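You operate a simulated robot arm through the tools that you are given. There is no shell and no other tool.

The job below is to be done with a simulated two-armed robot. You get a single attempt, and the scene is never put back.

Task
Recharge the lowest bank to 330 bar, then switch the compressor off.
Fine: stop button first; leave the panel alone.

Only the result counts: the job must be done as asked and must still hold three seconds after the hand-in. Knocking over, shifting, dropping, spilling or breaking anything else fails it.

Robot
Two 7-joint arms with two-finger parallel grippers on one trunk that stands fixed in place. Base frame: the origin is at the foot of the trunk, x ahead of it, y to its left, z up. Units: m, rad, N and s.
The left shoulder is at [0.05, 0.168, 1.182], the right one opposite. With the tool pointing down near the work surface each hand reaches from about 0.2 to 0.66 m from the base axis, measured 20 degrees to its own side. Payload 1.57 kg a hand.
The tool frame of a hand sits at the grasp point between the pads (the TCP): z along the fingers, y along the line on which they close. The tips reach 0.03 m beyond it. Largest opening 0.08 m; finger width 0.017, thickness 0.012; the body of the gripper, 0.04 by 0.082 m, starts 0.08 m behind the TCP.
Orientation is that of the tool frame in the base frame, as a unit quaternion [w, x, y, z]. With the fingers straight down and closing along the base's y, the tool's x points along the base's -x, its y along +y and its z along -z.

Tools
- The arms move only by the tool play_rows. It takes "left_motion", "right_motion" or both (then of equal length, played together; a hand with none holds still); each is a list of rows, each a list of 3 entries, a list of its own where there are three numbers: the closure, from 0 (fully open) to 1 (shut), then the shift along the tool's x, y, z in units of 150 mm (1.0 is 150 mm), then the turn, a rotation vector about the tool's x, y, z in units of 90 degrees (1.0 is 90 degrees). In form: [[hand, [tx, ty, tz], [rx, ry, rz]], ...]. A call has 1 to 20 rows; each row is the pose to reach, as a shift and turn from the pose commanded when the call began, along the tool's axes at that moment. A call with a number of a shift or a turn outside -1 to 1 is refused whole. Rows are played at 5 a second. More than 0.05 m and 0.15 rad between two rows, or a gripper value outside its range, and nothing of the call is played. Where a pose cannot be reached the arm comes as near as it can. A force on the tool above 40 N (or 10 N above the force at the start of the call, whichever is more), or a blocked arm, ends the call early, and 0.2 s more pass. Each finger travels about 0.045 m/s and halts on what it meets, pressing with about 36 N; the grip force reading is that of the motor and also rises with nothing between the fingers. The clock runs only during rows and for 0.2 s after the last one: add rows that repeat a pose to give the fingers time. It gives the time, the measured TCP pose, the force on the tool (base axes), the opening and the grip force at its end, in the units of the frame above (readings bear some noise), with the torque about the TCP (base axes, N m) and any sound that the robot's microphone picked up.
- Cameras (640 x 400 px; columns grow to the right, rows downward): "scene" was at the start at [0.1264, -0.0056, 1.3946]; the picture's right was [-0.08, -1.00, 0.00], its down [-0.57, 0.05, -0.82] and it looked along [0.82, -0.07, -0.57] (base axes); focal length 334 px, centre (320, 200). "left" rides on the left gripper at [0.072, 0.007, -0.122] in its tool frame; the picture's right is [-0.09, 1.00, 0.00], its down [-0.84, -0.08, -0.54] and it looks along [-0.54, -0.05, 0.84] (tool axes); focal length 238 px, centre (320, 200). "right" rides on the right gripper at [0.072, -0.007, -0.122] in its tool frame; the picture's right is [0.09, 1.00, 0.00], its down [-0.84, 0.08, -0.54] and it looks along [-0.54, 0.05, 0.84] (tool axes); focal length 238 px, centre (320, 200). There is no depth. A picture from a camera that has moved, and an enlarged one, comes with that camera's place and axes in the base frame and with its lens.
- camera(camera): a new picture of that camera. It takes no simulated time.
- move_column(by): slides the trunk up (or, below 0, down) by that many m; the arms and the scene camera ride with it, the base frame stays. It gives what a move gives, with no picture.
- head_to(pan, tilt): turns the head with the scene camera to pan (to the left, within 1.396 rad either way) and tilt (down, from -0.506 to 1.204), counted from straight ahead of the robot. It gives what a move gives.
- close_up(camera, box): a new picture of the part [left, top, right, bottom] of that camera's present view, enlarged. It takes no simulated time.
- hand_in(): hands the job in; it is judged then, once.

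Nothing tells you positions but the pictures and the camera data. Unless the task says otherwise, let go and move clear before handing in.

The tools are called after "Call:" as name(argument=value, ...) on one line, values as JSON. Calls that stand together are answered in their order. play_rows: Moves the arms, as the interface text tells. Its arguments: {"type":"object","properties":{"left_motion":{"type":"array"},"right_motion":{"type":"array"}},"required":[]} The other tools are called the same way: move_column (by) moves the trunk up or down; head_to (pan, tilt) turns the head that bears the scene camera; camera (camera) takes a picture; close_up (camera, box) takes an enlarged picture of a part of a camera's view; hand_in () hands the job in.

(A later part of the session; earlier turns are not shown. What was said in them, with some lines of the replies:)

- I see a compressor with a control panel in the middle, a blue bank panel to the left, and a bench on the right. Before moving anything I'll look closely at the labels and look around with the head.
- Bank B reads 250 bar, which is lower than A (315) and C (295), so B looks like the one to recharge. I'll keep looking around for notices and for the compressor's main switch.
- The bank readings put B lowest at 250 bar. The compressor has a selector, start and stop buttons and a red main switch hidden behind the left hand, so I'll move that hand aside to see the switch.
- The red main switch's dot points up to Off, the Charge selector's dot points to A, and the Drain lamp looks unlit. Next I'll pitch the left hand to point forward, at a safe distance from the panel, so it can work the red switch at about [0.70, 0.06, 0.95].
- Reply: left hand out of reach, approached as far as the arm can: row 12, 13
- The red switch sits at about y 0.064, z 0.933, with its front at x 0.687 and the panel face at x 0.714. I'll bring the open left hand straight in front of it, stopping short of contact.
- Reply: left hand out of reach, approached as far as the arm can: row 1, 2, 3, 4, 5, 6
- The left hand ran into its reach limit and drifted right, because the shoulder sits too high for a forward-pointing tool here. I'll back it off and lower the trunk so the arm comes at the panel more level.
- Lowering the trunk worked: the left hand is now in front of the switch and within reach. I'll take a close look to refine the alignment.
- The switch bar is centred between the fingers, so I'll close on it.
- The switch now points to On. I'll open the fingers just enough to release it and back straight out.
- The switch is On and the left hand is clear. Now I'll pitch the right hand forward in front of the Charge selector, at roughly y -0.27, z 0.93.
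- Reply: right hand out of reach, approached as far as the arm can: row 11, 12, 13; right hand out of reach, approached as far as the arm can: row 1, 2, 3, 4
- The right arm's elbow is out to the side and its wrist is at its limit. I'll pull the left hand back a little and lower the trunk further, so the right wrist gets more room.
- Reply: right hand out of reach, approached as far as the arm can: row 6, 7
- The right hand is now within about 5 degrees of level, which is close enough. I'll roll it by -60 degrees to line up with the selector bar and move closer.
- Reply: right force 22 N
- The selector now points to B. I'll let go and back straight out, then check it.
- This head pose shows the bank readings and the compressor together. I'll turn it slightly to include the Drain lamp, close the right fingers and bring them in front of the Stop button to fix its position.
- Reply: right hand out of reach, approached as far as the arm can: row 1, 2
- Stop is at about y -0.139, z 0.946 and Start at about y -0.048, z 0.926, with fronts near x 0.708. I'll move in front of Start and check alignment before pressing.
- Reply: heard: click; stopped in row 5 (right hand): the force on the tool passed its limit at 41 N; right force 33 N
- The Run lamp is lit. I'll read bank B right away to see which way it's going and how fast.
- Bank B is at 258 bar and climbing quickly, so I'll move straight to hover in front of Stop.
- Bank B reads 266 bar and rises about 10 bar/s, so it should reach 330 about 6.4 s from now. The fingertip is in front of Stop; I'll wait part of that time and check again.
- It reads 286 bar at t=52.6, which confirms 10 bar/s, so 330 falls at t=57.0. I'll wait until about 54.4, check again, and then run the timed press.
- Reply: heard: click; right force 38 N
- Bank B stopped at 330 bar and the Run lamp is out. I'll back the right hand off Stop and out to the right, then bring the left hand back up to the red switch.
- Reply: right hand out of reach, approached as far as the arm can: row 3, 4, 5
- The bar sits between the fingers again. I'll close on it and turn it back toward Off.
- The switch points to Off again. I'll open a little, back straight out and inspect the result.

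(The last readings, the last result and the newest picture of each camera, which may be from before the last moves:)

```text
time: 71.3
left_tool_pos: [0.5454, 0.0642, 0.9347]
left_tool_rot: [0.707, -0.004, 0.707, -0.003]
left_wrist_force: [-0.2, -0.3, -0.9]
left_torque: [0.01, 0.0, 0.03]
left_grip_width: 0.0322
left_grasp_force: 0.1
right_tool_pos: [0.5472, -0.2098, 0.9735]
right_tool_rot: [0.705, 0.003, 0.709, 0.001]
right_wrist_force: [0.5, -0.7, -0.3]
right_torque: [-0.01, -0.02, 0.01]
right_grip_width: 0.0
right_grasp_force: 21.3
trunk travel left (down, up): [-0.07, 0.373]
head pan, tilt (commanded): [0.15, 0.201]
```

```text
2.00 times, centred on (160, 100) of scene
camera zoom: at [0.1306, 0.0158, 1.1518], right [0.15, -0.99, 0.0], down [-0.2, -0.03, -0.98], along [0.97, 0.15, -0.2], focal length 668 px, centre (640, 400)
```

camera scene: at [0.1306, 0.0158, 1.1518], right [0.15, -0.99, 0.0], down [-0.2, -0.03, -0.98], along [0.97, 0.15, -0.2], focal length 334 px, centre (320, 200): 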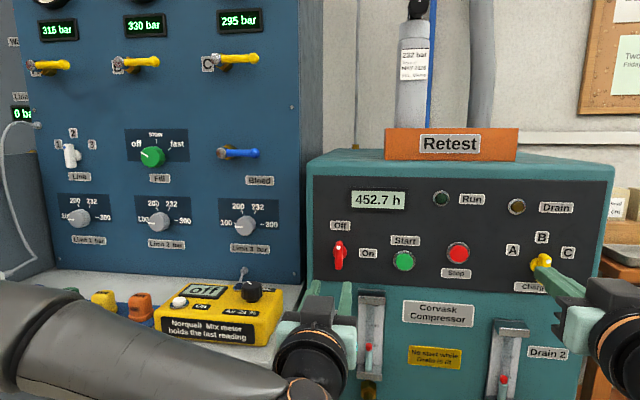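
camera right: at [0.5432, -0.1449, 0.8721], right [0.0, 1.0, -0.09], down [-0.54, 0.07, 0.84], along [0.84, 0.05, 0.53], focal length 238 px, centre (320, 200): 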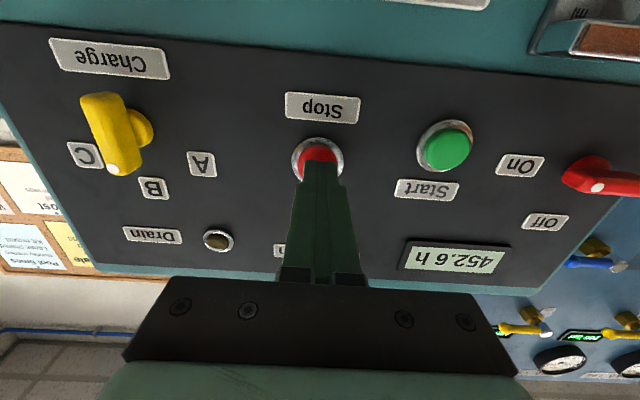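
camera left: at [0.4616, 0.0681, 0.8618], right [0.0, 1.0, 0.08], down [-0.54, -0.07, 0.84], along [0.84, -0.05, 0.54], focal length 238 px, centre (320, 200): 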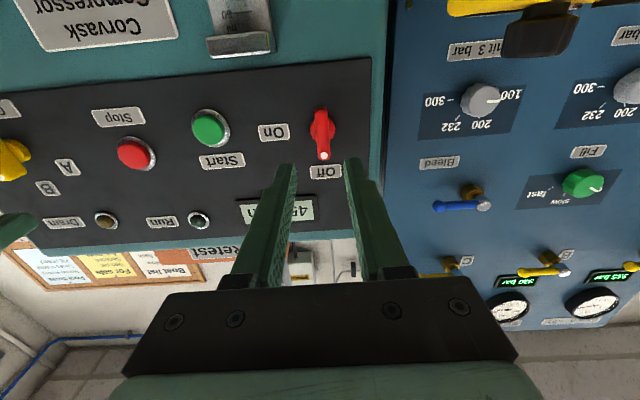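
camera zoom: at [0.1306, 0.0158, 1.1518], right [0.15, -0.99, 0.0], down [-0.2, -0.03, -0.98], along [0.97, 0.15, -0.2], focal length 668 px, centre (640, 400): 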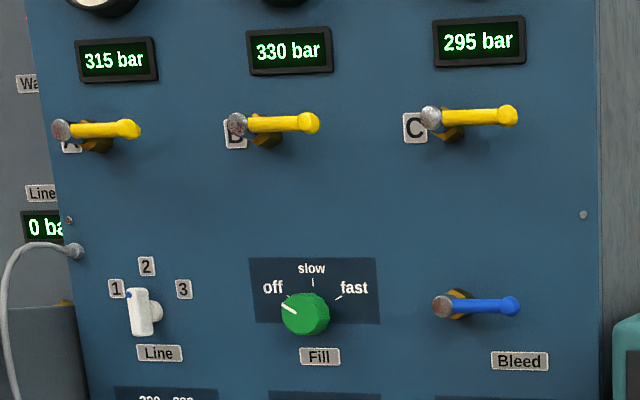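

Bank B reads 330 bar, A and C are unchanged at 315 and 295, Stop was pressed first, the red switch points to Off and the Run lamp is out. Both hands are clear and the blue panel was not touched, so I'm handing in.

Call:
hand_in()

```text
The job is handed in.
```

I recharged bank B to 330 bar and switched the compressor off; I've handed the job in but seen no verdict.

- **Bank choice:** B was the lowest at 250 bar. A at 315 bar and C at 295 bar have not changed.
- **Charging:** I turned the main switch on and set the Charge selector to B. I pressed Start, then pressed Stop as the display reached 330.
- **Switching off:** I pressed Stop first, the Run lamp went out, and then I turned the red main switch back to Off.
- **Blue fill panel:** I did not touch it, and the Drain lamp was unlit each time I checked.

The Charge selector is still on B; it was on A before I started. Both hands were clear of the controls before hand-in, and nothing looked moved or knocked over in the pictures.
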